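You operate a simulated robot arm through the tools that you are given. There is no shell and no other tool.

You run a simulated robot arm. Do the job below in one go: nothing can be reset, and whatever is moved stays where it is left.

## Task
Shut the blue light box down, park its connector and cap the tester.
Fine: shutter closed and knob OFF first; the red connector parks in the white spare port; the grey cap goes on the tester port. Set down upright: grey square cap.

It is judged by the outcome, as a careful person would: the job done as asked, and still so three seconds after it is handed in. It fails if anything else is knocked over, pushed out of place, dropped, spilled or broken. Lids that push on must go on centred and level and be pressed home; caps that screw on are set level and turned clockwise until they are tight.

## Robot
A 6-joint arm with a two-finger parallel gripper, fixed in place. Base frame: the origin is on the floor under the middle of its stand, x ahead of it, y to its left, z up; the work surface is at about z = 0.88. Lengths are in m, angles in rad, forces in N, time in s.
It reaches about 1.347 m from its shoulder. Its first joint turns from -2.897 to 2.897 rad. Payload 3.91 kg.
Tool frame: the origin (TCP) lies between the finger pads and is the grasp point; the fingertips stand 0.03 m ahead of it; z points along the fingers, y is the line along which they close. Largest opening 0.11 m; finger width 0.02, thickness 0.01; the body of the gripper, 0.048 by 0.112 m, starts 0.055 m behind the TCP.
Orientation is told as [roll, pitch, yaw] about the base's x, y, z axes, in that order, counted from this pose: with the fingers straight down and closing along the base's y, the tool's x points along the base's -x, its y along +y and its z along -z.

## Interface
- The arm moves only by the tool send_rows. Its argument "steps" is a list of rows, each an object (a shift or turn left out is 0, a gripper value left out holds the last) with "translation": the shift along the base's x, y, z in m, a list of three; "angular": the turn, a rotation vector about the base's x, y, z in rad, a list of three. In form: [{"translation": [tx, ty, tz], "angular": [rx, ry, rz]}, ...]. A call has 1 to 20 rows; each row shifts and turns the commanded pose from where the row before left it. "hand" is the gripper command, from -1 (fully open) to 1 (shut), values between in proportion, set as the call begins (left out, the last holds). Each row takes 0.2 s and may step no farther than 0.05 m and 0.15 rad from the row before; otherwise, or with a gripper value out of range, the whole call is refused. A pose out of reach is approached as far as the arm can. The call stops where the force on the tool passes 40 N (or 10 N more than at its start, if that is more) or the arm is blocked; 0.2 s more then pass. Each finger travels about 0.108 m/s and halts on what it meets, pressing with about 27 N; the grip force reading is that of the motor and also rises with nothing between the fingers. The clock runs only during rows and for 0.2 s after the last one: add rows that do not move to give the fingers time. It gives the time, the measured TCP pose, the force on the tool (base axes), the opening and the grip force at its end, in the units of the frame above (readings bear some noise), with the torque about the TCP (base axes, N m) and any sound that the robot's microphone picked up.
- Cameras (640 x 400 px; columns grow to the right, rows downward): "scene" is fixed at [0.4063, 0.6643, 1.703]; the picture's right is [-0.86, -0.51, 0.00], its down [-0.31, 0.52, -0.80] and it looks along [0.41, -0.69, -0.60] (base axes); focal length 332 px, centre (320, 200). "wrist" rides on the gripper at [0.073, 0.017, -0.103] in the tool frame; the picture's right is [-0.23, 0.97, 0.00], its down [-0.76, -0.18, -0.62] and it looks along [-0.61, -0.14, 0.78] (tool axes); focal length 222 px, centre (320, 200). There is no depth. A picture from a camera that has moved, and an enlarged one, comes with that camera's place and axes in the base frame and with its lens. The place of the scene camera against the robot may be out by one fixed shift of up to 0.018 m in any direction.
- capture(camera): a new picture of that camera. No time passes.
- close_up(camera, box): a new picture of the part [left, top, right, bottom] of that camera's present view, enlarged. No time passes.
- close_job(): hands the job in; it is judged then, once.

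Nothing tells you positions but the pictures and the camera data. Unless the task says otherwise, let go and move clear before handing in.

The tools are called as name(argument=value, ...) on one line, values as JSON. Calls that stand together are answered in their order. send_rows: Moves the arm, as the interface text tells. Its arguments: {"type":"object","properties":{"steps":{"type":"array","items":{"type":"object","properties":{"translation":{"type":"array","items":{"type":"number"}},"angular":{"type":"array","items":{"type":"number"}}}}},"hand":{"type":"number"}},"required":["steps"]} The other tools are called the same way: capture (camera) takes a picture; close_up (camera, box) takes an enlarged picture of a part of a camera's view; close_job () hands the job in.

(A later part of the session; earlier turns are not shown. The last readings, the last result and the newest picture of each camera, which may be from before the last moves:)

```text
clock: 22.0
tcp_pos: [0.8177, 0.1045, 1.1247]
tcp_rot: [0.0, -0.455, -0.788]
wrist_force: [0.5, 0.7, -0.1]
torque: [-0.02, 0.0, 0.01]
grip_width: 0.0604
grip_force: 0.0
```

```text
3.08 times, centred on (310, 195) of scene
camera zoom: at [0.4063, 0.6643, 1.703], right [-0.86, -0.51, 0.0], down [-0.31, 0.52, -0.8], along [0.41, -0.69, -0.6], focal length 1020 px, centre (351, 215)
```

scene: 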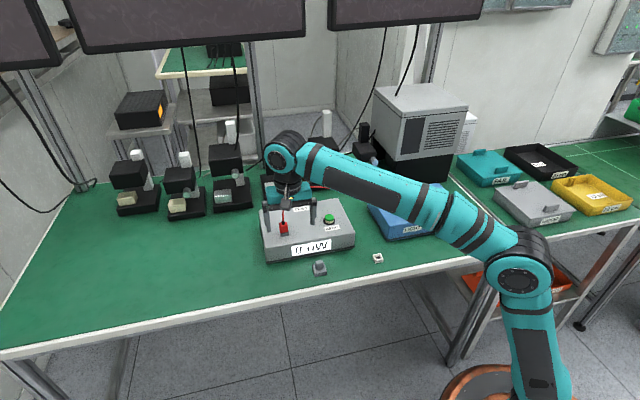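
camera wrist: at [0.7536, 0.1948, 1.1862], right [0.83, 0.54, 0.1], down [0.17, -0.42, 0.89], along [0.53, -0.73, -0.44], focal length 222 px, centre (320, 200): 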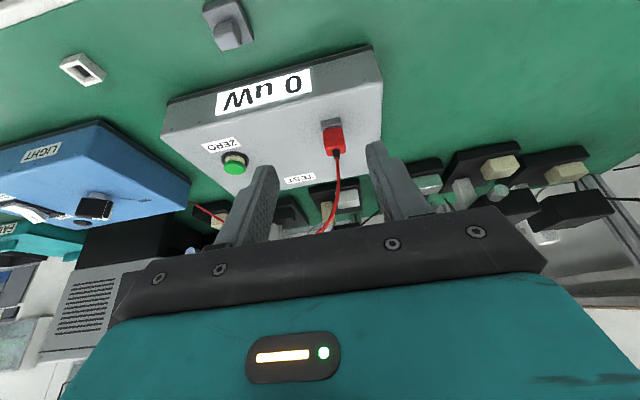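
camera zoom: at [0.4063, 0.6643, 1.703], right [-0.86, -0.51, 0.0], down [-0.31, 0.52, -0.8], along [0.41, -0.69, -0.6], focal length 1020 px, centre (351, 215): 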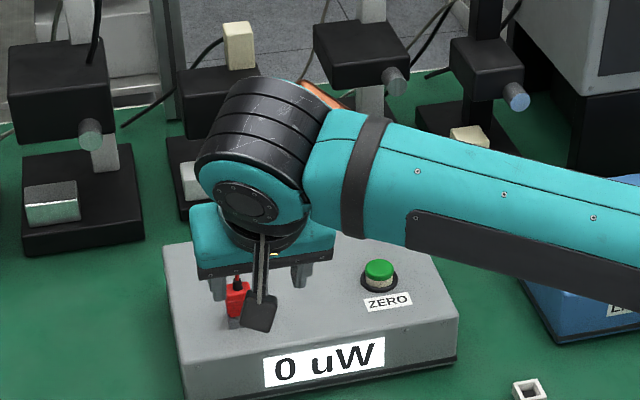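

close_up(camera="wrist", box=[280, 100, 400, 190])

close_up(camera="wrist", box=[180, 100, 380, 250])

```text
4.44 times, centred on (340, 145) of wrist
camera zoom: at [0.7536, 0.1948, 1.1862], right [0.83, 0.54, 0.1], down [0.17, -0.42, 0.89], along [0.53, -0.73, -0.44], focal length 987 px, centre (231, 444)
```

zoom: 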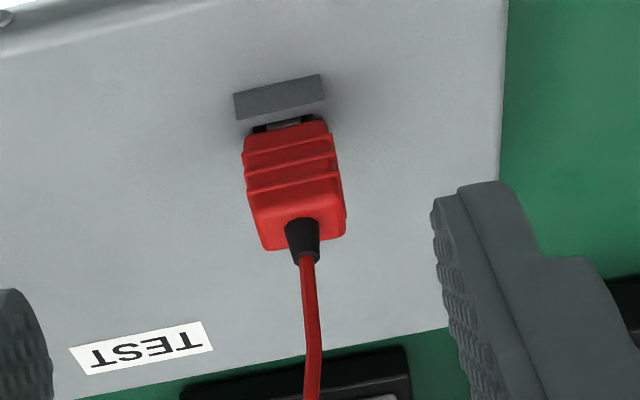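

```text
2.67 times, centred on (280, 175) of wrist
camera zoom: at [0.7536, 0.1948, 1.1862], right [0.83, 0.54, 0.1], down [0.17, -0.42, 0.89], along [0.53, -0.73, -0.44], focal length 592 px, centre (427, 267)
```

zoom: 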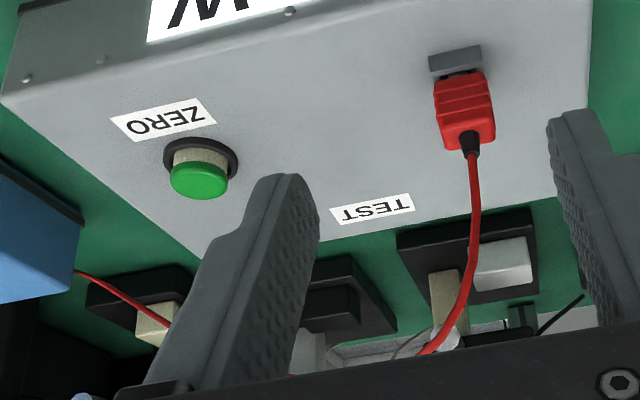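

Three views agree: connector axis (0.914, 0.0205), body from z 0.975 to 1.001, port top at z 0.970. I'll descend in front of the tester and come in from the front, stopping short to check.

send_rows(steps=[{"translation": [0, 0, -0.045]}, {"translation": [0, 0, -0.045]}, {"translation": [0.02, -0.018, -0.015]}, {"translation": [0.02, -0.018, 0]}, {"translation": [0.02, -0.018, 0]}, {"translation": [0, 0, 0]}])

capture(camera="wrist")

close_up(camera="scene", box=[240, 150, 360, 260])

```text
clock: 23.4
tcp_pos: [0.8795, 0.052, 1.0218]
tcp_rot: [0.0, -0.452, -0.788]
wrist_force: [0.2, -0.7, 0.0]
torque: [0.03, -0.02, -0.01]
grip_width: 0.0605
grip_force: 0.1
```

```text
taken
camera wrist: at [0.8136, 0.1423, 1.0835], right [0.83, 0.54, 0.1], down [0.17, -0.42, 0.89], along [0.53, -0.73, -0.44], focal length 222 px, centre (320, 200)
```

wrist: 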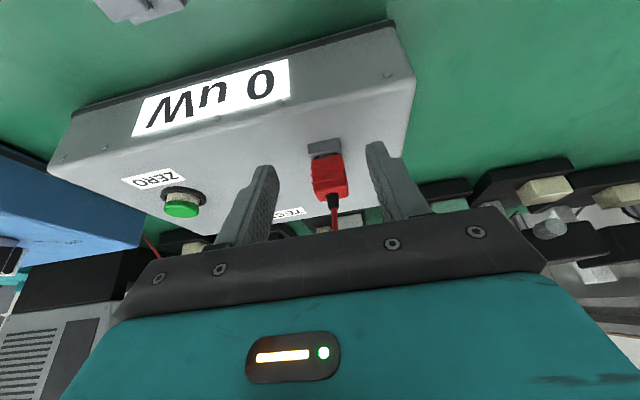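

```text
3.64 times, centred on (300, 205) of scene
camera zoom: at [0.4063, 0.6643, 1.703], right [-0.86, -0.51, 0.0], down [-0.31, 0.52, -0.8], along [0.41, -0.69, -0.6], focal length 1206 px, centre (393, 182)
```

zoom: 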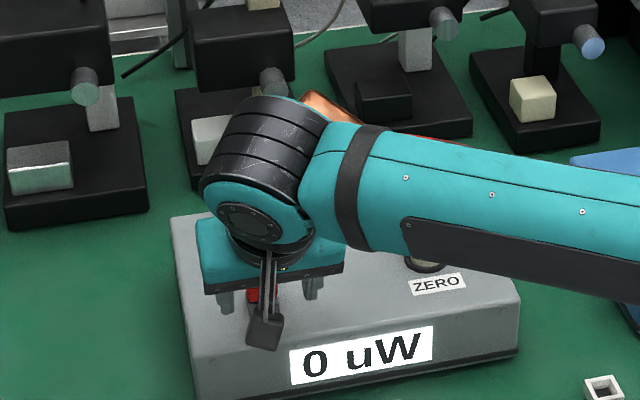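

close_up(camera="wrist", box=[220, 120, 440, 260])

```text
2.86 times, centred on (330, 190) of wrist
camera zoom: at [0.8136, 0.1423, 1.0835], right [0.83, 0.54, 0.1], down [0.17, -0.42, 0.89], along [0.53, -0.73, -0.44], focal length 635 px, centre (291, 229)
```

zoom: 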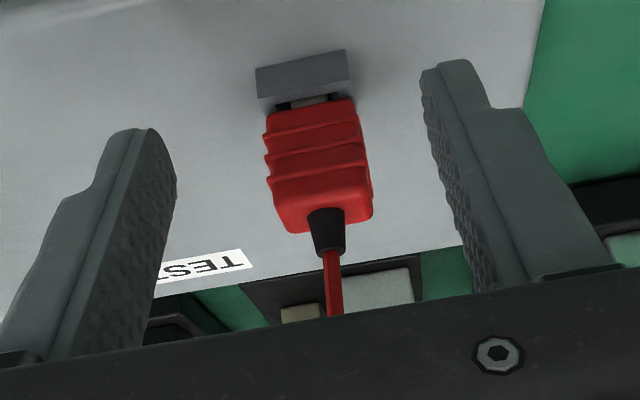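

send_rows(steps=[{"translation": [0.0141, -0.013, 0]}, {"translation": [0.0141, -0.0131, 0]}, {"translation": [0, 0, -0.009]}, {"translation": [0, 0, -0.008]}, {"translation": [0, 0, 0]}])

close_up(camera="wrist", box=[220, 120, 440, 260])

close_up(camera="scene", box=[250, 180, 340, 260])

```text
clock: 24.6
tcp_pos: [0.9075, 0.0233, 1.0046]
tcp_rot: [0.002, -0.451, -0.786]
wrist_force: [-0.2, 0.9, 0.5]
torque: [0.05, 0.0, 0.01]
grip_width: 0.0603
grip_force: 0.1
```

```text
2.86 times, centred on (330, 190) of wrist
camera zoom: at [0.8428, 0.1152, 1.066], right [0.83, 0.54, 0.1], down [0.17, -0.42, 0.89], along [0.53, -0.73, -0.44], focal length 635 px, centre (291, 229)
```

zoom: 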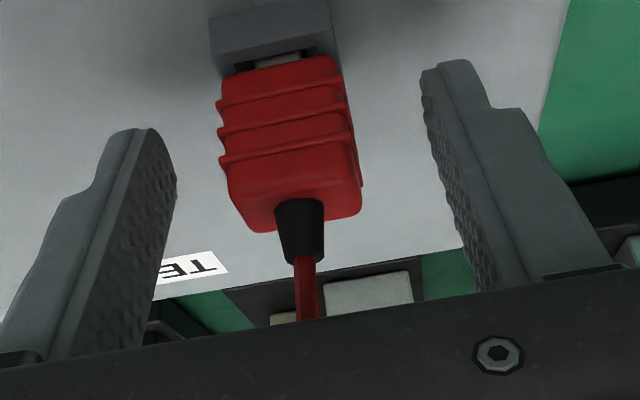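

```text
5.00 times, centred on (295, 220) of scene
camera zoom: at [0.4063, 0.6643, 1.703], right [-0.86, -0.51, 0.0], down [-0.31, 0.52, -0.8], along [0.41, -0.69, -0.6], focal length 1658 px, centre (445, 100)
```

zoom: 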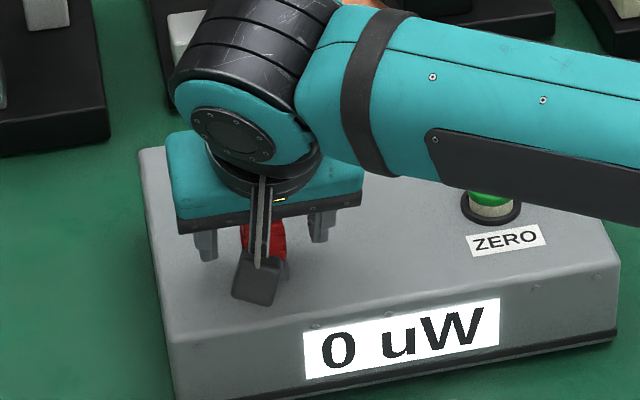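

The fingers straddle the body, centred within a millimetre, with the tips above the port rim. Closing on the connector.

send_rows(hand=1, steps=[{"translation": [0, 0, 0]}, {"translation": [0, 0, 0]}, {"translation": [0, 0, 0]}])

close_up(camera="wrist", box=[220, 120, 440, 260])

```text
clock: 25.4
tcp_pos: [0.9083, 0.0246, 1.0033]
tcp_rot: [0.002, -0.449, -0.787]
wrist_force: [4.4, 2.8, 1.3]
torque: [0.03, -0.13, 0.01]
grip_width: 0.0251
grip_force: 27.5
```

```text
2.86 times, centred on (330, 190) of wrist
camera zoom: at [0.843, 0.1154, 1.0661], right [0.83, 0.54, 0.1], down [0.17, -0.42, 0.89], along [0.53, -0.73, -0.44], focal length 635 px, centre (291, 229)
```

zoom: 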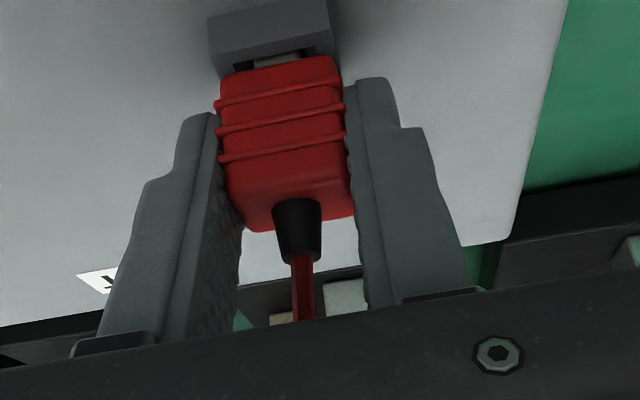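

Gripped at 25.1 mm with little side force. Pulling straight up.

send_rows(steps=[{"translation": [0, 0, 0.004]}, {"translation": [0, 0, 0.004]}, {"translation": [0, 0, 0.005]}, {"translation": [0, 0, 0.006]}, {"translation": [0, 0, 0.008]}, {"translation": [0, 0, 0.01]}, {"translation": [0, 0, 0]}])

close_up(camera="wrist", box=[220, 80, 440, 240])

close_up(camera="scene", box=[250, 170, 340, 260])

```text
clock: 27.0
tcp_pos: [0.9069, 0.024, 1.0406]
tcp_rot: [0.001, -0.45, -0.787]
wrist_force: [0.0, -0.3, -0.8]
torque: [0.03, 0.0, -0.02]
grip_width: 0.0249
grip_force: 27.6
```

```text
2.50 times, centred on (330, 160) of wrist
camera zoom: at [0.8423, 0.1155, 1.1024], right [0.83, 0.54, 0.1], down [0.17, -0.42, 0.89], along [0.53, -0.73, -0.44], focal length 555 px, centre (295, 300)
```

zoom: 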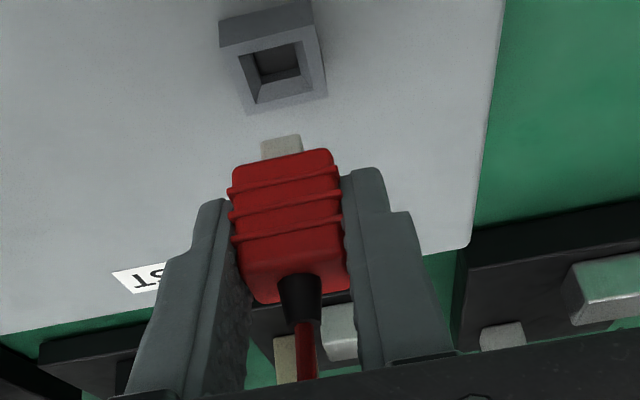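

```text
4.44 times, centred on (295, 215) of scene
camera zoom: at [0.4063, 0.6643, 1.703], right [-0.86, -0.51, 0.0], down [-0.31, 0.52, -0.8], along [0.41, -0.69, -0.6], focal length 1474 px, centre (431, 133)
```

zoom: 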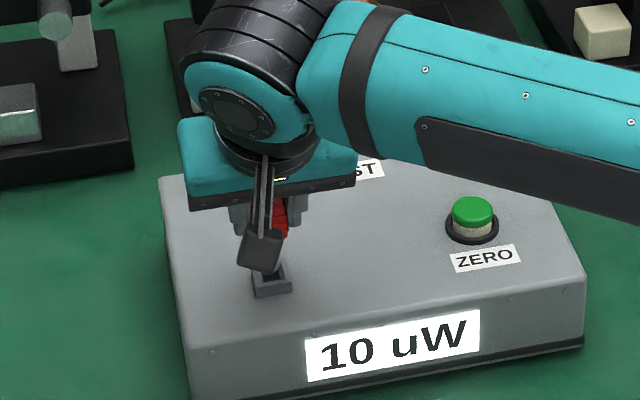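

The connector is out. I'll record exactly where the tester port appears in this view, as a reference for aligning over the white port at the same lift.

close_up(camera="wrist", box=[270, 70, 366, 130])

capture(camera="scene")

capture(camera="wrist")

```text
6.67 times, centred on (318, 100) of wrist
camera zoom: at [0.8423, 0.1155, 1.1024], right [0.83, 0.54, 0.1], down [0.17, -0.42, 0.89], along [0.53, -0.73, -0.44], focal length 1481 px, centre (333, 867)
```

zoom: 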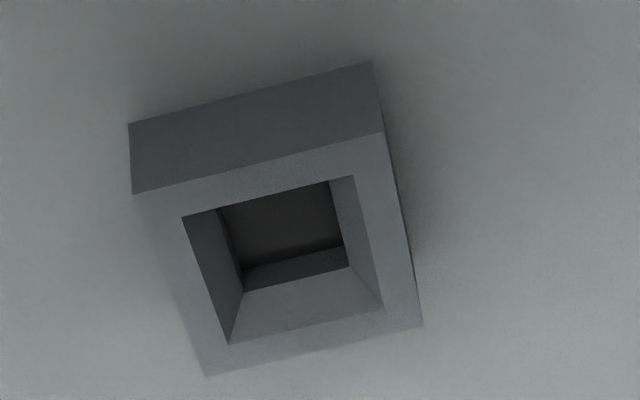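

```text
taken
```

scene: 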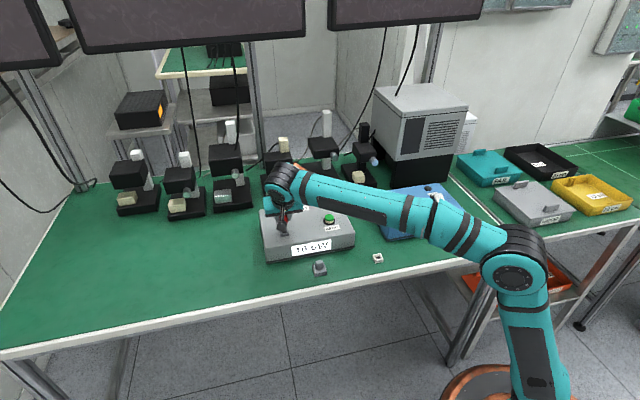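

```text
taken
camera wrist: at [0.8423, 0.1155, 1.1024], right [0.83, 0.54, 0.1], down [0.17, -0.42, 0.89], along [0.53, -0.73, -0.44], focal length 222 px, centre (320, 200)
```

wrist: 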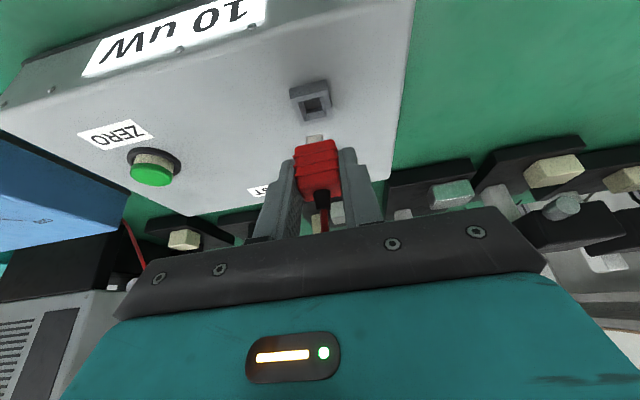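

Reference recorded. Now I'll lift and carry the connector over to the white port, staying high.

send_rows(steps=[{"translation": [0, 0, 0.03]}, {"translation": [0, 0, 0.03]}, {"translation": [-0.03596, -0.015475, 0]}, {"translation": [-0.03596, -0.015475, 0]}, {"translation": [-0.03596, -0.015475, 0]}, {"translation": [-0.03596, -0.015475, 0]}, {"translation": [-0.03596, -0.015475, 0]}, {"translation": [-0.03596, -0.015475, 0]}, {"translation": [-0.03596, -0.015475, 0]}, {"translation": [-0.03596, -0.015475, 0]}, {"translation": [0, 0, 0]}, {"translation": [0, 0, 0]}])

capture(camera="wrist")

capture(camera="scene")

```text
clock: 29.6
tcp_pos: [0.6183, -0.0993, 1.1007]
tcp_rot: [0.001, -0.45, -0.787]
wrist_force: [0.0, 0.1, -0.6]
torque: [-0.02, 0.0, -0.01]
grip_width: 0.025
grip_force: 27.1
```

```text
taken
camera wrist: at [0.5528, -0.0082, 1.1619], right [0.83, 0.54, 0.1], down [0.17, -0.42, 0.89], along [0.53, -0.73, -0.44], focal length 222 px, centre (320, 200)
```

wrist: 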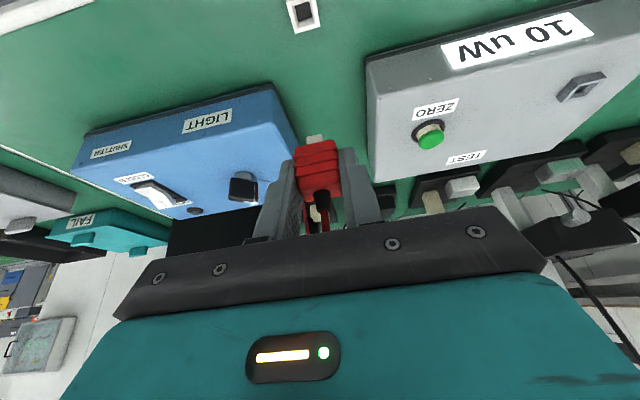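

```text
taken
```

scene: 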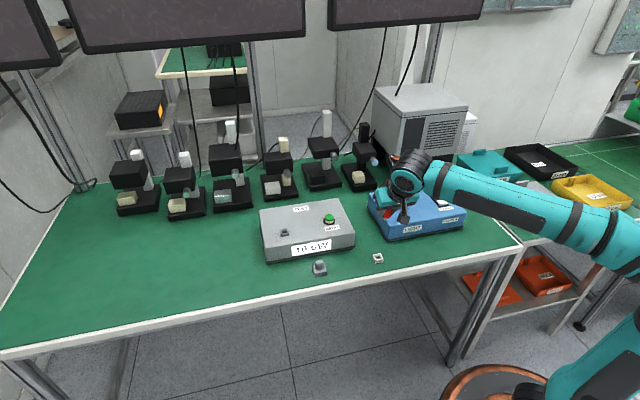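

send_rows(steps=[{"translation": [0, 0, -0.04]}, {"translation": [0, 0, -0.04]}, {"translation": [0, 0, -0.045]}, {"translation": [0, 0, 0]}, {"translation": [0, 0, 0]}])

capture(camera="wrist")

close_up(camera="wrist", box=[270, 70, 366, 130])

close_up(camera="scene", box=[340, 180, 440, 280])

```text
clock: 30.8
tcp_pos: [0.6175, -0.1001, 0.9757]
tcp_rot: [0.003, -0.449, -0.788]
wrist_force: [0.2, 0.3, -0.1]
torque: [-0.01, -0.02, -0.01]
grip_width: 0.0249
grip_force: 26.8
```

```text
taken
camera wrist: at [0.5512, -0.0098, 1.0367], right [0.83, 0.54, 0.1], down [0.17, -0.42, 0.89], along [0.53, -0.73, -0.44], focal length 222 px, centre (320, 200)
```

wrist: 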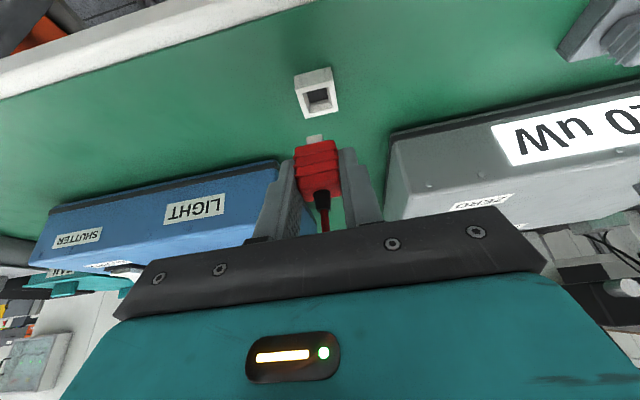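

```text
6.67 times, centred on (318, 100) of wrist
camera zoom: at [0.5512, -0.0098, 1.0367], right [0.83, 0.54, 0.1], down [0.17, -0.42, 0.89], along [0.53, -0.73, -0.44], focal length 1481 px, centre (333, 867)
```

zoom: 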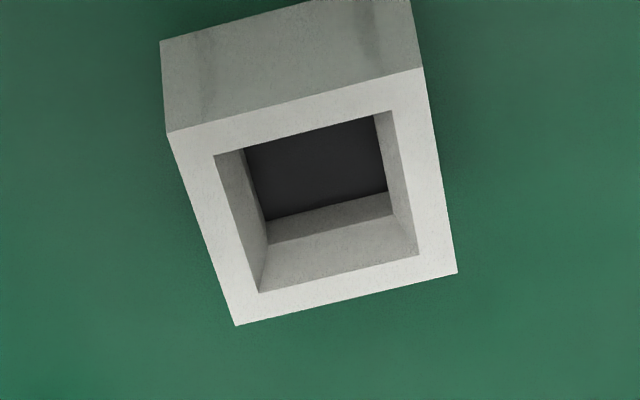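

```text
4.00 times, centred on (390, 230) of scene
camera zoom: at [0.4063, 0.6643, 1.703], right [-0.86, -0.51, 0.0], down [-0.31, 0.52, -0.8], along [0.41, -0.69, -0.6], focal length 1327 px, centre (40, 80)
```

zoom: 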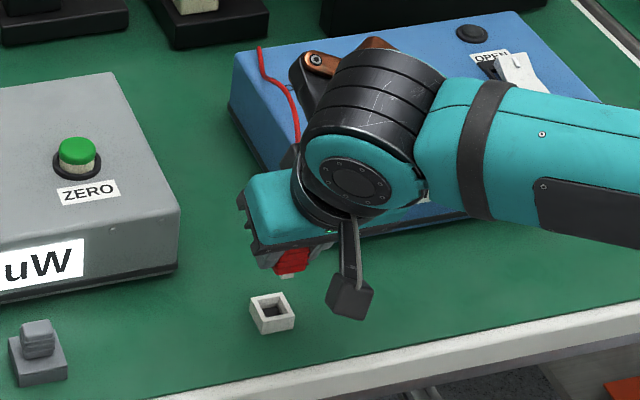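

The port looks nearly the same size as the reference. To settle the front-back alignment, I'll look closely at the connector in the fingers, and at it from the scene camera.

close_up(camera="wrist", box=[272, 125, 368, 185])

close_up(camera="wrist", box=[264, 60, 376, 230])

close_up(camera="scene", box=[395, 215, 445, 265])

close_up(camera="scene", box=[392, 232, 432, 272])

```text
6.67 times, centred on (320, 155) of wrist
camera zoom: at [0.5512, -0.0098, 1.0367], right [0.83, 0.54, 0.1], down [0.17, -0.42, 0.89], along [0.53, -0.73, -0.44], focal length 1481 px, centre (320, 500)
```

zoom: 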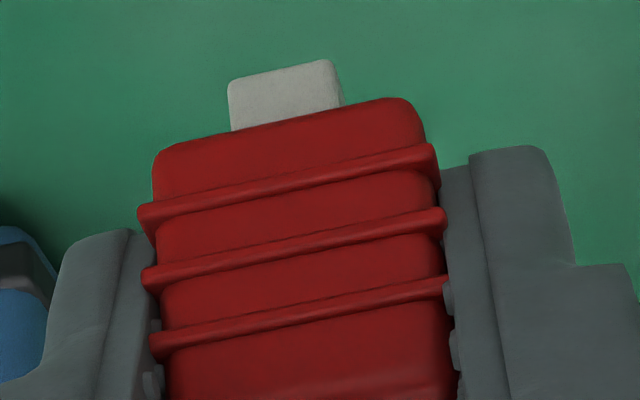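

```text
2.35 times, centred on (320, 145) of wrist
camera zoom: at [0.5512, -0.0098, 1.0367], right [0.83, 0.54, 0.1], down [0.17, -0.42, 0.89], along [0.53, -0.73, -0.44], focal length 523 px, centre (320, 329)
```

zoom: 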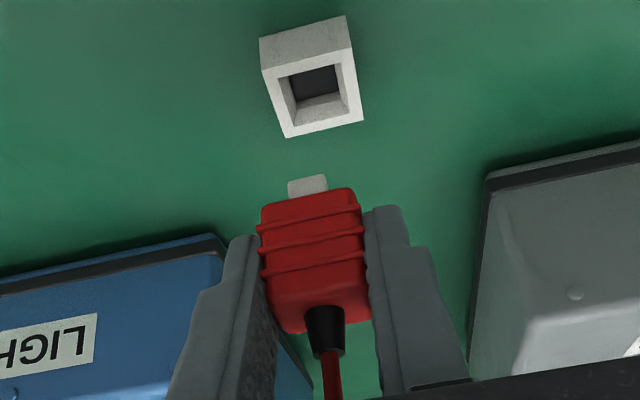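

```text
8.00 times, centred on (420, 240) of scene
camera zoom: at [0.4063, 0.6643, 1.703], right [-0.86, -0.51, 0.0], down [-0.31, 0.52, -0.8], along [0.41, -0.69, -0.6], focal length 2653 px, centre (-480, -120)
```

zoom: 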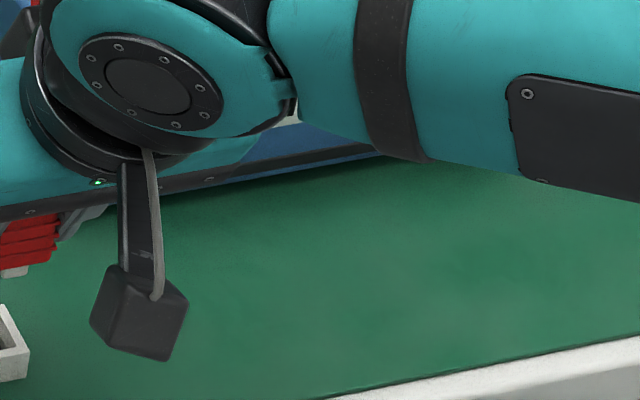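

```text
10.00 times, centred on (412, 252) of scene
camera zoom: at [0.4063, 0.6643, 1.703], right [-0.86, -0.51, 0.0], down [-0.31, 0.52, -0.8], along [0.41, -0.69, -0.6], focal length 3316 px, centre (-600, -320)
```

zoom: 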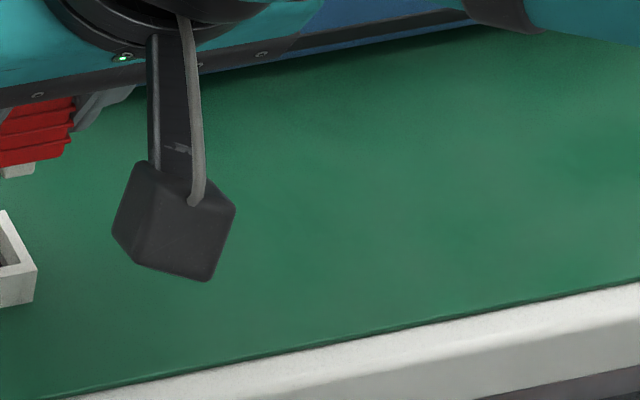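

Two independent estimates agree: I need to move about +4.5 mm along the table edge and +1 mm back. Applying that and lowering a little before checking again.

send_rows(steps=[{"translation": [0.0039, 0.0025, 0]}, {"translation": [0, 0, -0.01]}, {"translation": [0, 0, 0]}, {"translation": [0, 0, 0]}])

close_up(camera="wrist", box=[270, 70, 366, 130])

close_up(camera="scene", box=[350, 210, 430, 275])

```text
clock: 31.8
tcp_pos: [0.6235, -0.0971, 0.9661]
tcp_rot: [0.002, -0.45, -0.787]
wrist_force: [0.2, 0.8, -0.1]
torque: [-0.02, 0.0, 0.0]
grip_width: 0.0248
grip_force: 26.4
```

```text
6.67 times, centred on (318, 100) of wrist
camera zoom: at [0.5563, -0.0071, 1.0274], right [0.83, 0.54, 0.1], down [0.17, -0.42, 0.89], along [0.53, -0.73, -0.44], focal length 1481 px, centre (333, 867)
```

zoom: 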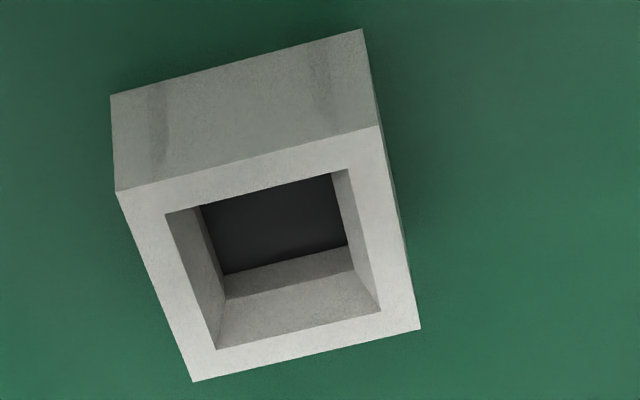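

```text
6.15 times, centred on (390, 242) of scene
camera zoom: at [0.4063, 0.6643, 1.703], right [-0.86, -0.51, 0.0], down [-0.31, 0.52, -0.8], along [0.41, -0.69, -0.6], focal length 2041 px, centre (-111, -62)
```

zoom: 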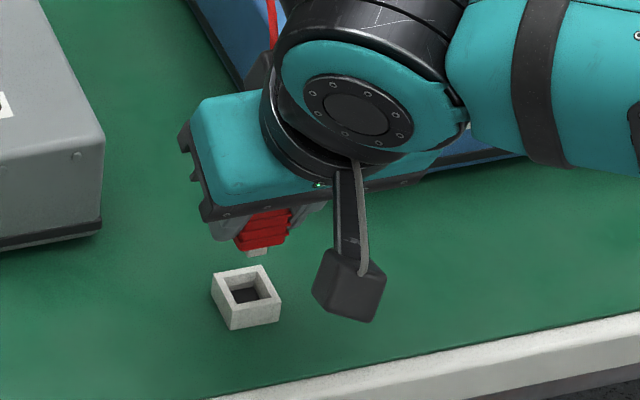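

close_up(camera="scene", box=[372, 236, 404, 268])

close_up(camera="wrist", box=[272, 125, 368, 185])

```text
12.50 times, centred on (388, 252) of scene
camera zoom: at [0.4063, 0.6643, 1.703], right [-0.86, -0.51, 0.0], down [-0.31, 0.52, -0.8], along [0.41, -0.69, -0.6], focal length 4146 px, centre (-530, -450)
```

zoom: 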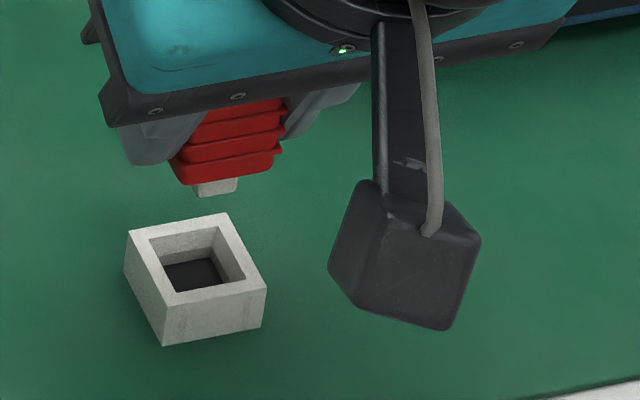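

```text
6.67 times, centred on (320, 155) of wrist
camera zoom: at [0.5563, -0.0071, 1.0274], right [0.83, 0.54, 0.1], down [0.17, -0.42, 0.89], along [0.53, -0.73, -0.44], focal length 1481 px, centre (320, 500)
```

zoom: 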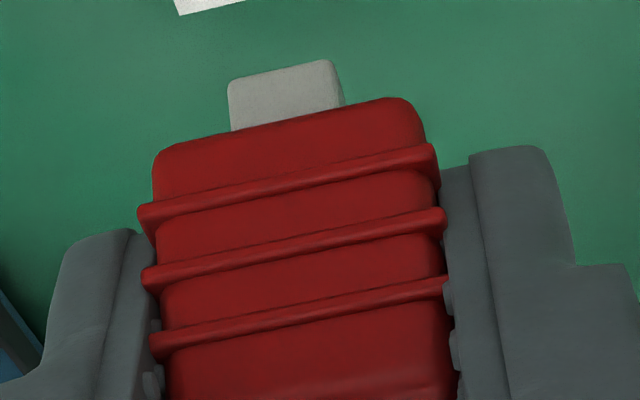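

Scene and wrist views both put the plug over the hole within about 1 mm, and the port's chamfer covers that. I'll lower to just above the rim and check.

send_rows(steps=[{"translation": [-0.0005, 0.0005, -0.01]}, {"translation": [0, 0, -0.01]}, {"translation": [0, 0, -0.006]}, {"translation": [0, 0, 0]}])

close_up(camera="wrist", box=[264, 90, 376, 190])

close_up(camera="scene", box=[368, 236, 408, 276])

```text
clock: 32.8
tcp_pos: [0.6231, -0.0987, 0.9381]
tcp_rot: [0.002, -0.45, -0.786]
wrist_force: [-0.1, -0.2, -0.5]
torque: [0.04, 0.02, 0.01]
grip_width: 0.0251
grip_force: 26.6
```

```text
4.00 times, centred on (320, 140) of wrist
camera zoom: at [0.557, -0.0073, 1.0012], right [0.83, 0.54, 0.1], down [0.17, -0.42, 0.89], along [0.53, -0.73, -0.44], focal length 888 px, centre (320, 440)
```

zoom: 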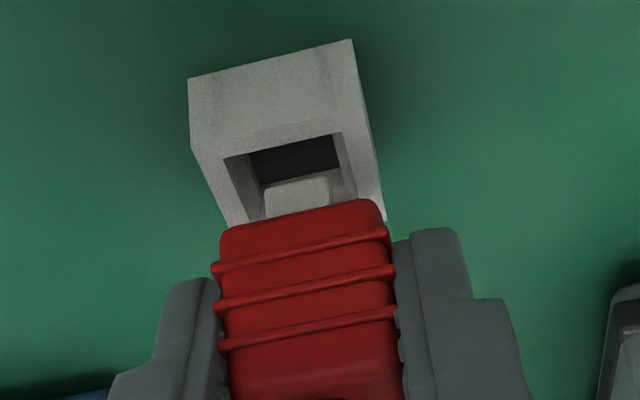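

```text
10.00 times, centred on (388, 256) of scene
camera zoom: at [0.4063, 0.6643, 1.703], right [-0.86, -0.51, 0.0], down [-0.31, 0.52, -0.8], along [0.41, -0.69, -0.6], focal length 3316 px, centre (-360, -360)
```

zoom: 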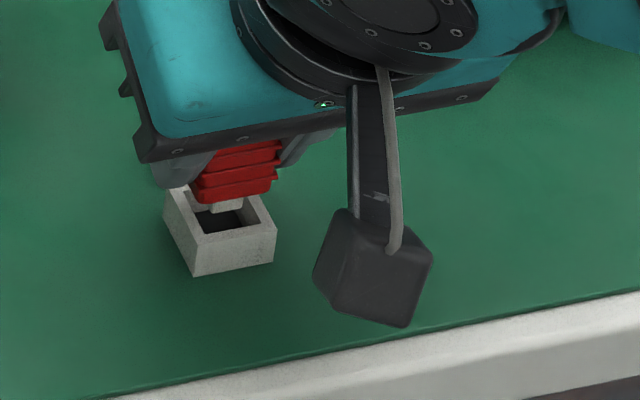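

send_rows(steps=[{"translation": [0, 0, -0.003]}, {"translation": [0, 0, -0.002]}, {"translation": [0, 0, -0.002]}, {"translation": [0, 0, 0]}])

close_up(camera="wrist", box=[264, 90, 376, 190])

close_up(camera="scene", box=[368, 236, 408, 276])

```text
clock: 33.8
tcp_pos: [0.6224, -0.0971, 0.9316]
tcp_rot: [0.001, -0.449, -0.789]
wrist_force: [-1.1, -0.4, -1.0]
torque: [0.01, -0.03, 0.0]
grip_width: 0.025
grip_force: 27.0
```

```text
4.00 times, centred on (320, 140) of wrist
camera zoom: at [0.5577, -0.006, 0.994], right [0.83, 0.54, 0.1], down [0.17, -0.42, 0.89], along [0.53, -0.73, -0.44], focal length 888 px, centre (320, 440)
```

zoom: 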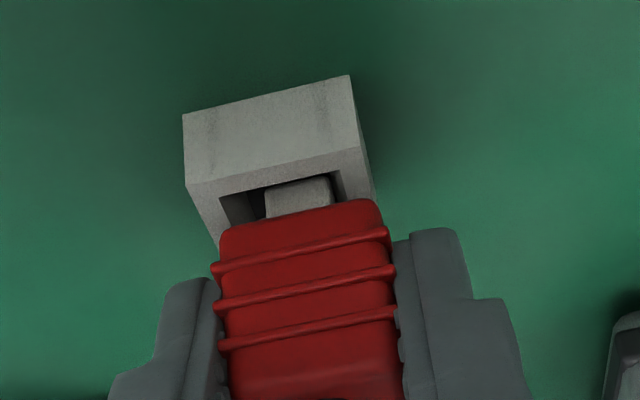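

```text
10.00 times, centred on (388, 256) of scene
camera zoom: at [0.4063, 0.6643, 1.703], right [-0.86, -0.51, 0.0], down [-0.31, 0.52, -0.8], along [0.41, -0.69, -0.6], focal length 3316 px, centre (-360, -360)
```

zoom: 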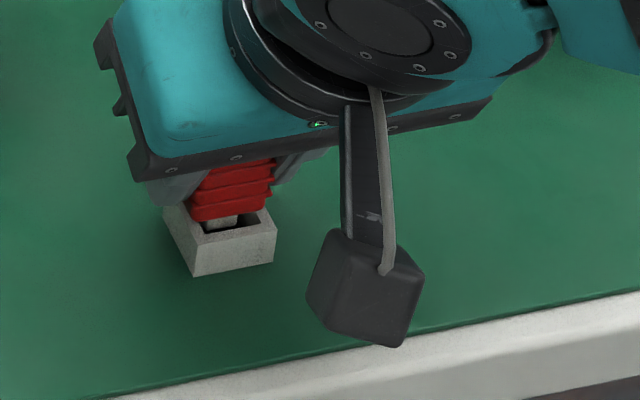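

The plug is entering freely but sits about 1.8 mm too far along +e. I'll shift it back and keep lowering.

send_rows(steps=[{"translation": [-0.0012, -0.0012, 0]}, {"translation": [0, 0, -0.001]}, {"translation": [0, 0, 0]}])

close_up(camera="wrist", box=[264, 90, 376, 190])

close_up(camera="scene", box=[372, 244, 404, 276])

```text
clock: 34.6
tcp_pos: [0.6221, -0.0991, 0.9318]
tcp_rot: [0.001, -0.451, -0.786]
wrist_force: [0.7, 0.1, -0.6]
torque: [0.01, 0.02, 0.02]
grip_width: 0.0248
grip_force: 26.8
```

```text
4.00 times, centred on (320, 140) of wrist
camera zoom: at [0.5564, -0.0075, 0.9929], right [0.83, 0.54, 0.1], down [0.17, -0.42, 0.89], along [0.53, -0.73, -0.44], focal length 888 px, centre (320, 440)
```

zoom: 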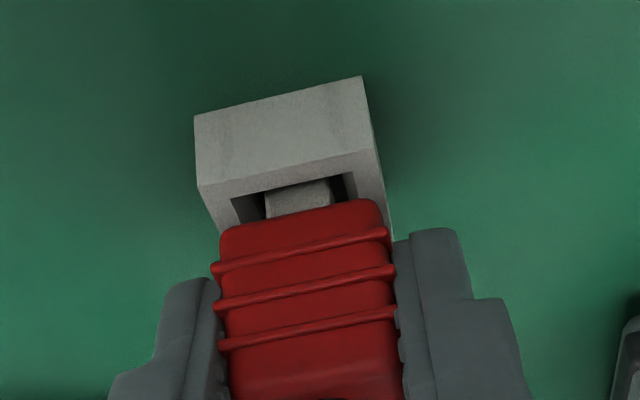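

```text
12.50 times, centred on (388, 260) of scene
camera zoom: at [0.4063, 0.6643, 1.703], right [-0.86, -0.51, 0.0], down [-0.31, 0.52, -0.8], along [0.41, -0.69, -0.6], focal length 4146 px, centre (-530, -550)
```

zoom: 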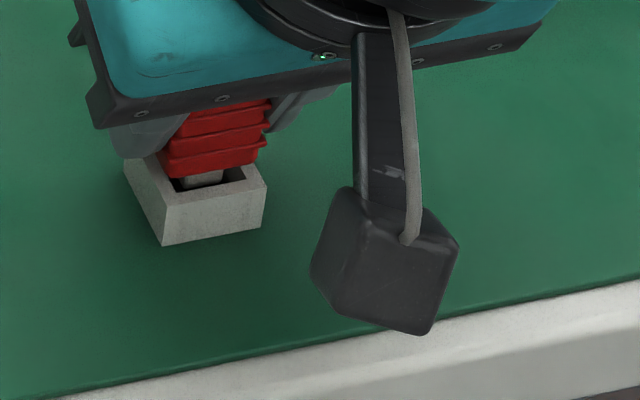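

send_rows(steps=[{"translation": [0, 0, -0.001]}, {"translation": [0, 0, -0.001]}, {"translation": [0, 0, -0.001]}, {"translation": [0, 0, 0]}])

close_up(camera="wrist", box=[264, 90, 376, 190])

```text
clock: 35.6
tcp_pos: [0.6225, -0.0988, 0.9272]
tcp_rot: [0.002, -0.451, -0.786]
wrist_force: [-0.7, 0.3, 0.1]
torque: [0.01, -0.04, 0.03]
grip_width: 0.0248
grip_force: 26.4
```

```text
4.00 times, centred on (320, 140) of wrist
camera zoom: at [0.5564, -0.0074, 0.9897], right [0.83, 0.54, 0.1], down [0.17, -0.42, 0.89], along [0.53, -0.73, -0.44], focal length 888 px, centre (320, 440)
```

zoom: 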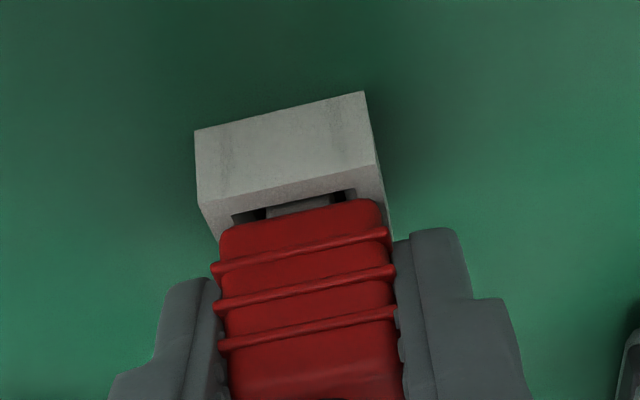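

send_rows(steps=[{"translation": [0, 0, -0.001]}, {"translation": [0, 0, -0.001]}, {"translation": [0, 0, -0.001]}, {"translation": [0, 0, 0]}])

close_up(camera="wrist", box=[264, 90, 376, 190])

close_up(camera="scene", box=[372, 244, 404, 276])

```text
clock: 36.6
tcp_pos: [0.6217, -0.0965, 0.9267]
tcp_rot: [0.003, -0.454, -0.788]
wrist_force: [6.1, 1.4, 32.5]
torque: [-0.11, -0.04, 0.0]
grip_width: 0.0251
grip_force: 27.0
```

```text
4.00 times, centred on (320, 140) of wrist
camera zoom: at [0.5557, -0.0069, 0.9881], right [0.83, 0.54, 0.1], down [0.16, -0.42, 0.89], along [0.53, -0.73, -0.44], focal length 888 px, centre (320, 440)
```

zoom: 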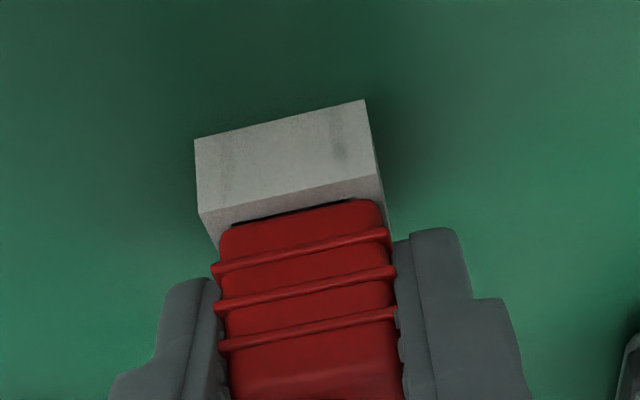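

```text
12.50 times, centred on (388, 260) of scene
camera zoom: at [0.4063, 0.6643, 1.703], right [-0.86, -0.51, 0.0], down [-0.31, 0.52, -0.8], along [0.41, -0.69, -0.6], focal length 4146 px, centre (-530, -550)
```

zoom: 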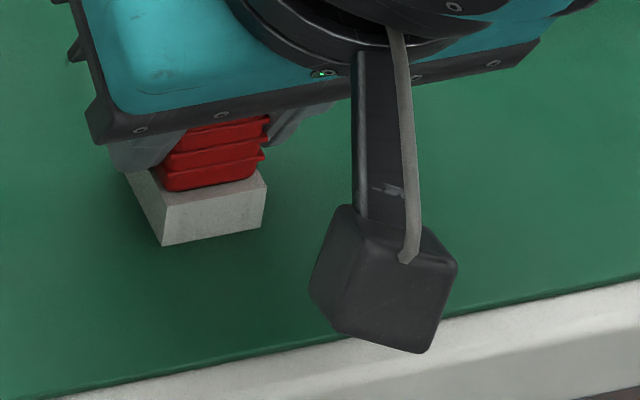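

The plug is fully in: the gap at the rim is down to about 1 mm, a firm 32 N resistance built up, and the connector hasn't slipped in the fingers. Releasing with a small opening, then backing out to the front.

send_rows(hand=0.15, steps=[{"translation": [0, 0, 0]}, {"translation": [0, 0, 0]}])

close_up(camera="wrist", box=[244, 80, 396, 230])

close_up(camera="scene", box=[362, 234, 414, 276])

```text
clock: 37.0
tcp_pos: [0.6229, -0.0977, 0.927]
tcp_rot: [0.007, -0.452, -0.788]
wrist_force: [0.4, -0.4, -0.4]
torque: [0.0, 0.01, 0.0]
grip_width: 0.047
grip_force: 0.1
stopped in row 1: the force on the tool passed its limit at 59 N (the readings are from after the stop); the commanded pose is now the measured one
```

```text
2.67 times, centred on (320, 155) of wrist
camera zoom: at [0.5568, -0.0067, 0.9882], right [0.83, 0.54, 0.11], down [0.16, -0.42, 0.89], along [0.53, -0.73, -0.44], focal length 592 px, centre (320, 320)
```

zoom: 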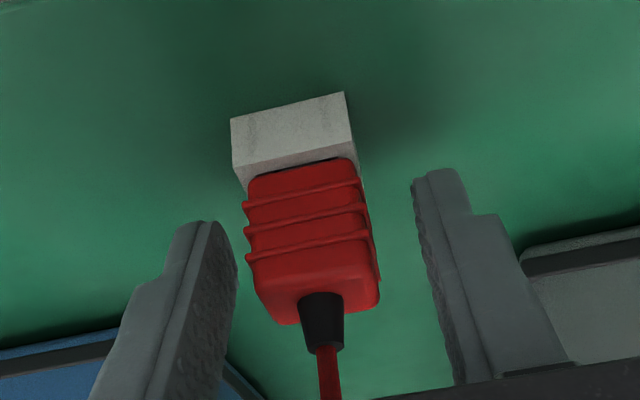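

```text
9.52 times, centred on (388, 255) of scene
camera zoom: at [0.4063, 0.6643, 1.703], right [-0.86, -0.51, 0.0], down [-0.31, 0.52, -0.8], along [0.41, -0.69, -0.6], focal length 3158 px, centre (-328, -324)
```

zoom: 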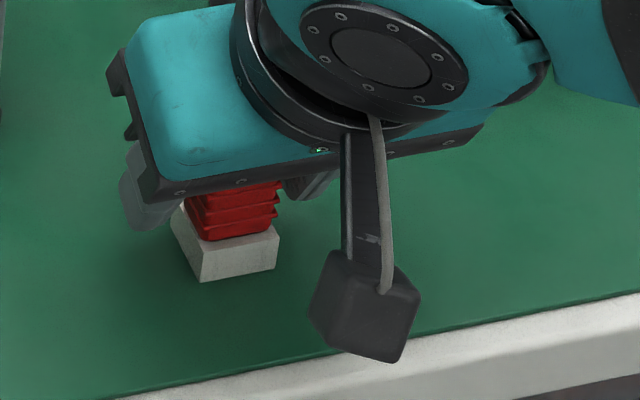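

The connector stands seated in the white port and the port hasn't moved. Backing out to the front, then up.

send_rows(steps=[{"translation": [-0.005, 0.005, 0.003]}, {"translation": [-0.02, 0.02, 0.005]}, {"translation": [-0.025, 0.025, 0.01]}, {"translation": [-0.02, 0.02, 0.03]}, {"translation": [0, 0, 0.045]}, {"translation": [0, 0, 0.045]}, {"translation": [0, 0, 0]}])

capture(camera="wrist")

capture(camera="scene")

close_up(camera="scene", box=[350, 180, 450, 280])

```text
clock: 38.6
tcp_pos: [0.5529, -0.0293, 1.0643]
tcp_rot: [0.005, -0.453, -0.787]
wrist_force: [0.6, 0.1, -0.7]
torque: [-0.03, -0.01, -0.01]
grip_width: 0.0466
grip_force: 0.1
```

```text
taken
camera wrist: at [0.487, 0.0621, 1.1258], right [0.83, 0.54, 0.1], down [0.16, -0.42, 0.89], along [0.53, -0.73, -0.44], focal length 222 px, centre (320, 200)
```

wrist: 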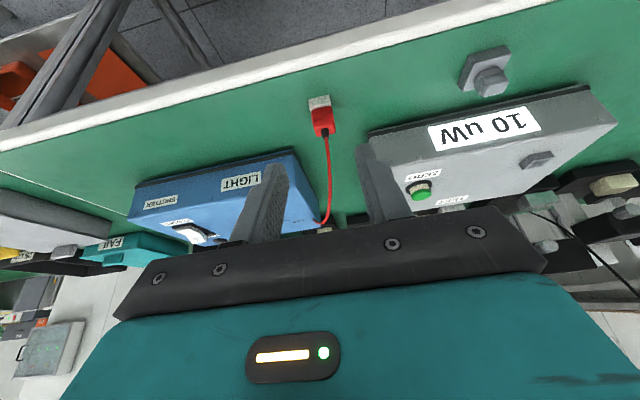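

```text
taken
```

scene: 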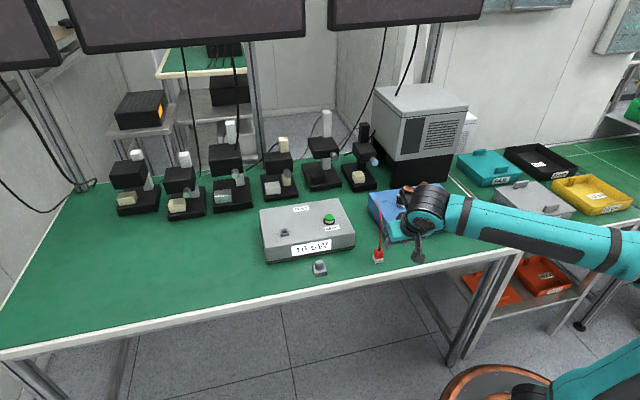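

```text
4.00 times, centred on (400, 230) of scene
camera zoom: at [0.4063, 0.6643, 1.703], right [-0.86, -0.51, 0.0], down [-0.31, 0.52, -0.8], along [0.41, -0.69, -0.6], focal length 1327 px, centre (0, 80)
```

zoom: 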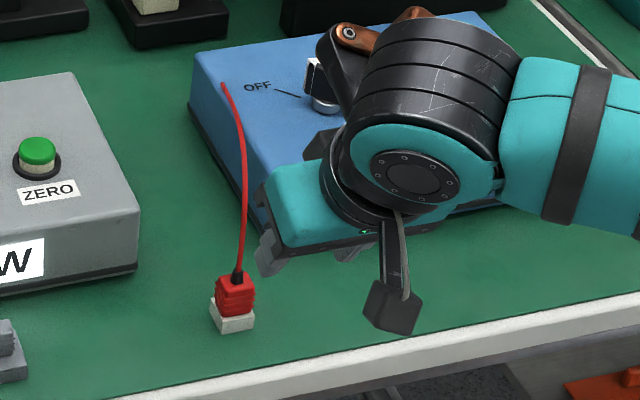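

close_up(camera="wrist", box=[290, 80, 354, 150])

close_up(camera="scene", box=[364, 234, 394, 268])

close_up(camera="wrist", box=[440, 30, 570, 180])

```text
5.71 times, centred on (322, 115) of wrist
camera zoom: at [0.487, 0.0621, 1.1258], right [0.83, 0.54, 0.1], down [0.16, -0.42, 0.89], along [0.53, -0.73, -0.44], focal length 1269 px, centre (309, 686)
```

zoom: 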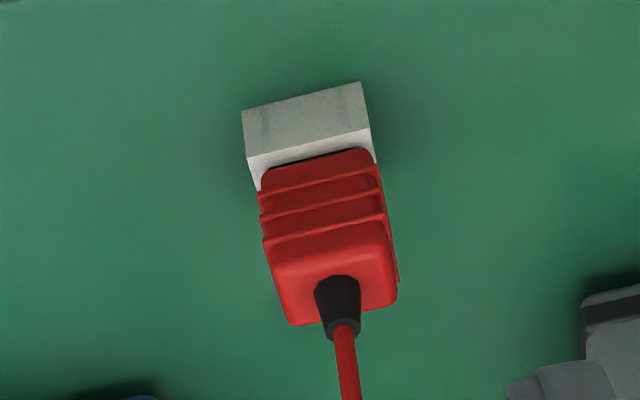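

```text
11.76 times, centred on (379, 251) of scene
camera zoom: at [0.4063, 0.6643, 1.703], right [-0.86, -0.51, 0.0], down [-0.31, 0.52, -0.8], along [0.41, -0.69, -0.6], focal length 3902 px, centre (-374, -400)
```

zoom: 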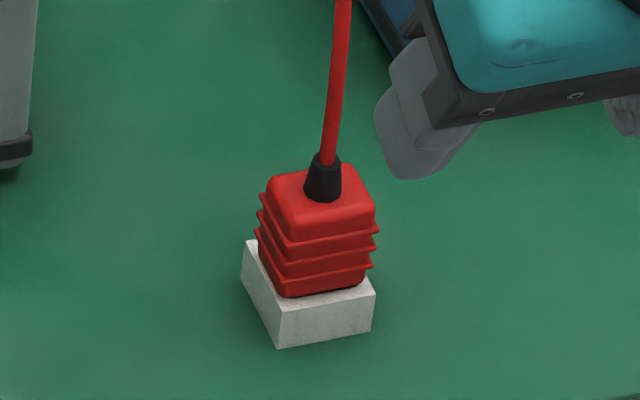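

```text
2.67 times, centred on (505, 105) of wrist
camera zoom: at [0.487, 0.0621, 1.1258], right [0.83, 0.54, 0.1], down [0.16, -0.42, 0.89], along [0.53, -0.73, -0.44], focal length 592 px, centre (-173, 453)
```

zoom: 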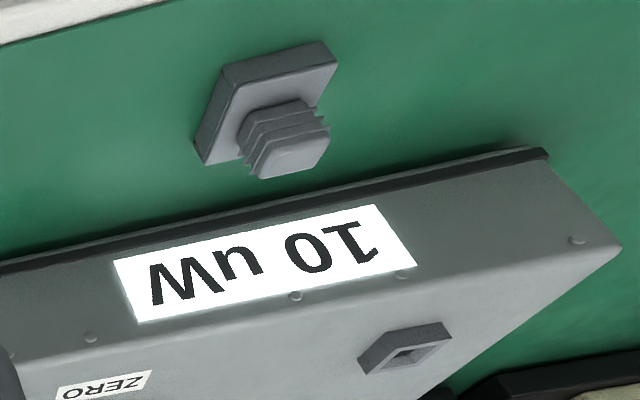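

close_up(camera="scene", box=[370, 244, 390, 264])

close_up(camera="wrist", box=[304, 90, 340, 114])

```text
16.00 times, centred on (380, 254) of scene
camera zoom: at [0.4063, 0.6643, 1.703], right [-0.86, -0.51, 0.0], down [-0.31, 0.52, -0.8], along [0.41, -0.69, -0.6], focal length 5306 px, centre (-640, -664)
```

zoom: 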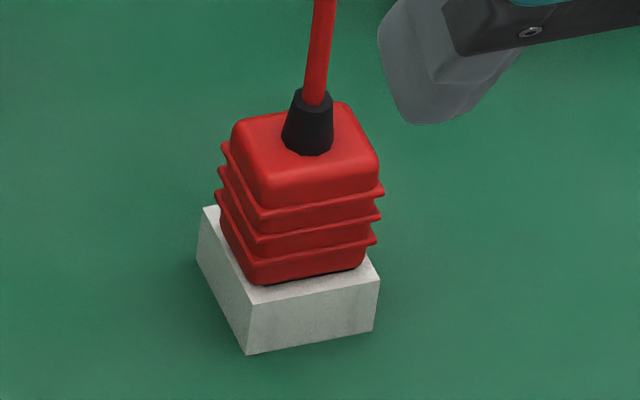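

```text
16.00 times, centred on (322, 102) of wrist
camera zoom: at [0.487, 0.0621, 1.1258], right [0.83, 0.54, 0.1], down [0.16, -0.42, 0.89], along [0.53, -0.73, -0.44], focal length 3554 px, centre (288, 1768)
```

zoom: 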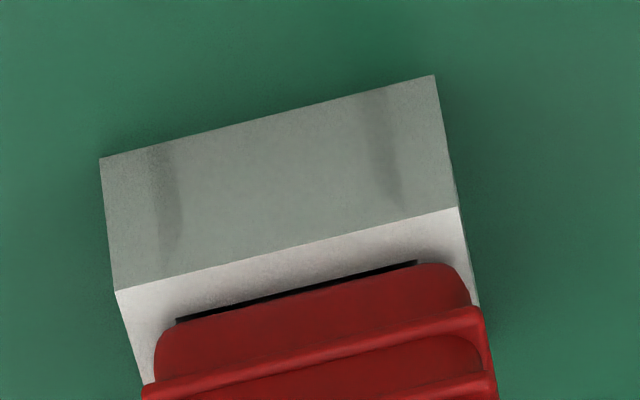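

The connector is seated flush in the white port. Next is the grey cap at about (0.768, 0.041): I'll bring the tool back to vertical and move above it for a look.

send_rows(hand=-0.3, steps=[{"translation": [0, 0, 0.04]}, {"translation": [0.036, 0.0117, 0], "angular": [0.0795, 0.0795, 0]}, {"translation": [0.036, 0.0117, 0], "angular": [0.0795, 0.0795, 0]}, {"translation": [0.036, 0.0117, 0], "angular": [0.0795, 0.0795, 0]}, {"translation": [0.036, 0.0117, 0], "angular": [0.0795, 0.0795, 0]}, {"translation": [0.036, 0.0117, 0]}, {"translation": [0.036, 0.0117, 0]}, {"translation": [0, 0, 0]}, {"translation": [0, 0, 0]}])

capture(camera="wrist")

capture(camera="scene")

```text
clock: 40.6
tcp_pos: [0.77, 0.0426, 1.106]
tcp_rot: [0.005, -0.004, -0.786]
wrist_force: [-0.2, 0.9, -0.1]
torque: [0.01, -0.01, -0.01]
grip_width: 0.0714
grip_force: 0.0
```

```text
taken
camera wrist: at [0.7305, 0.1071, 1.2093], right [0.85, 0.53, 0.01], down [0.41, -0.67, 0.63], along [0.33, -0.53, -0.78], focal length 222 px, centre (320, 200)
```

wrist: 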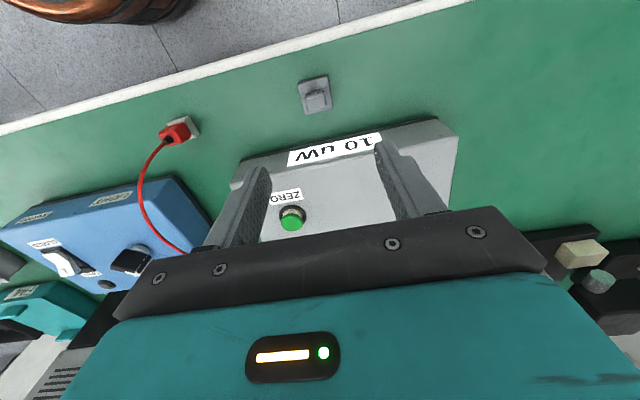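

```text
taken
```

scene: 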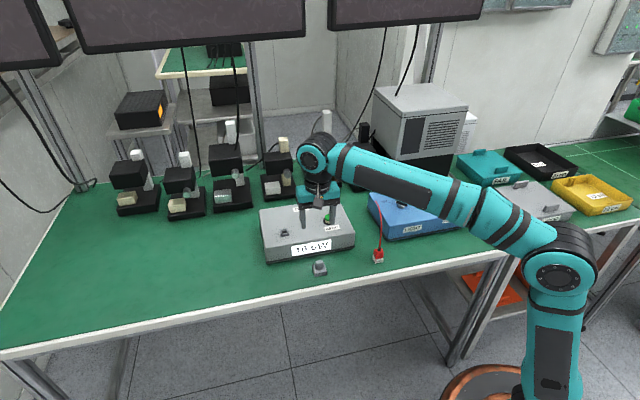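

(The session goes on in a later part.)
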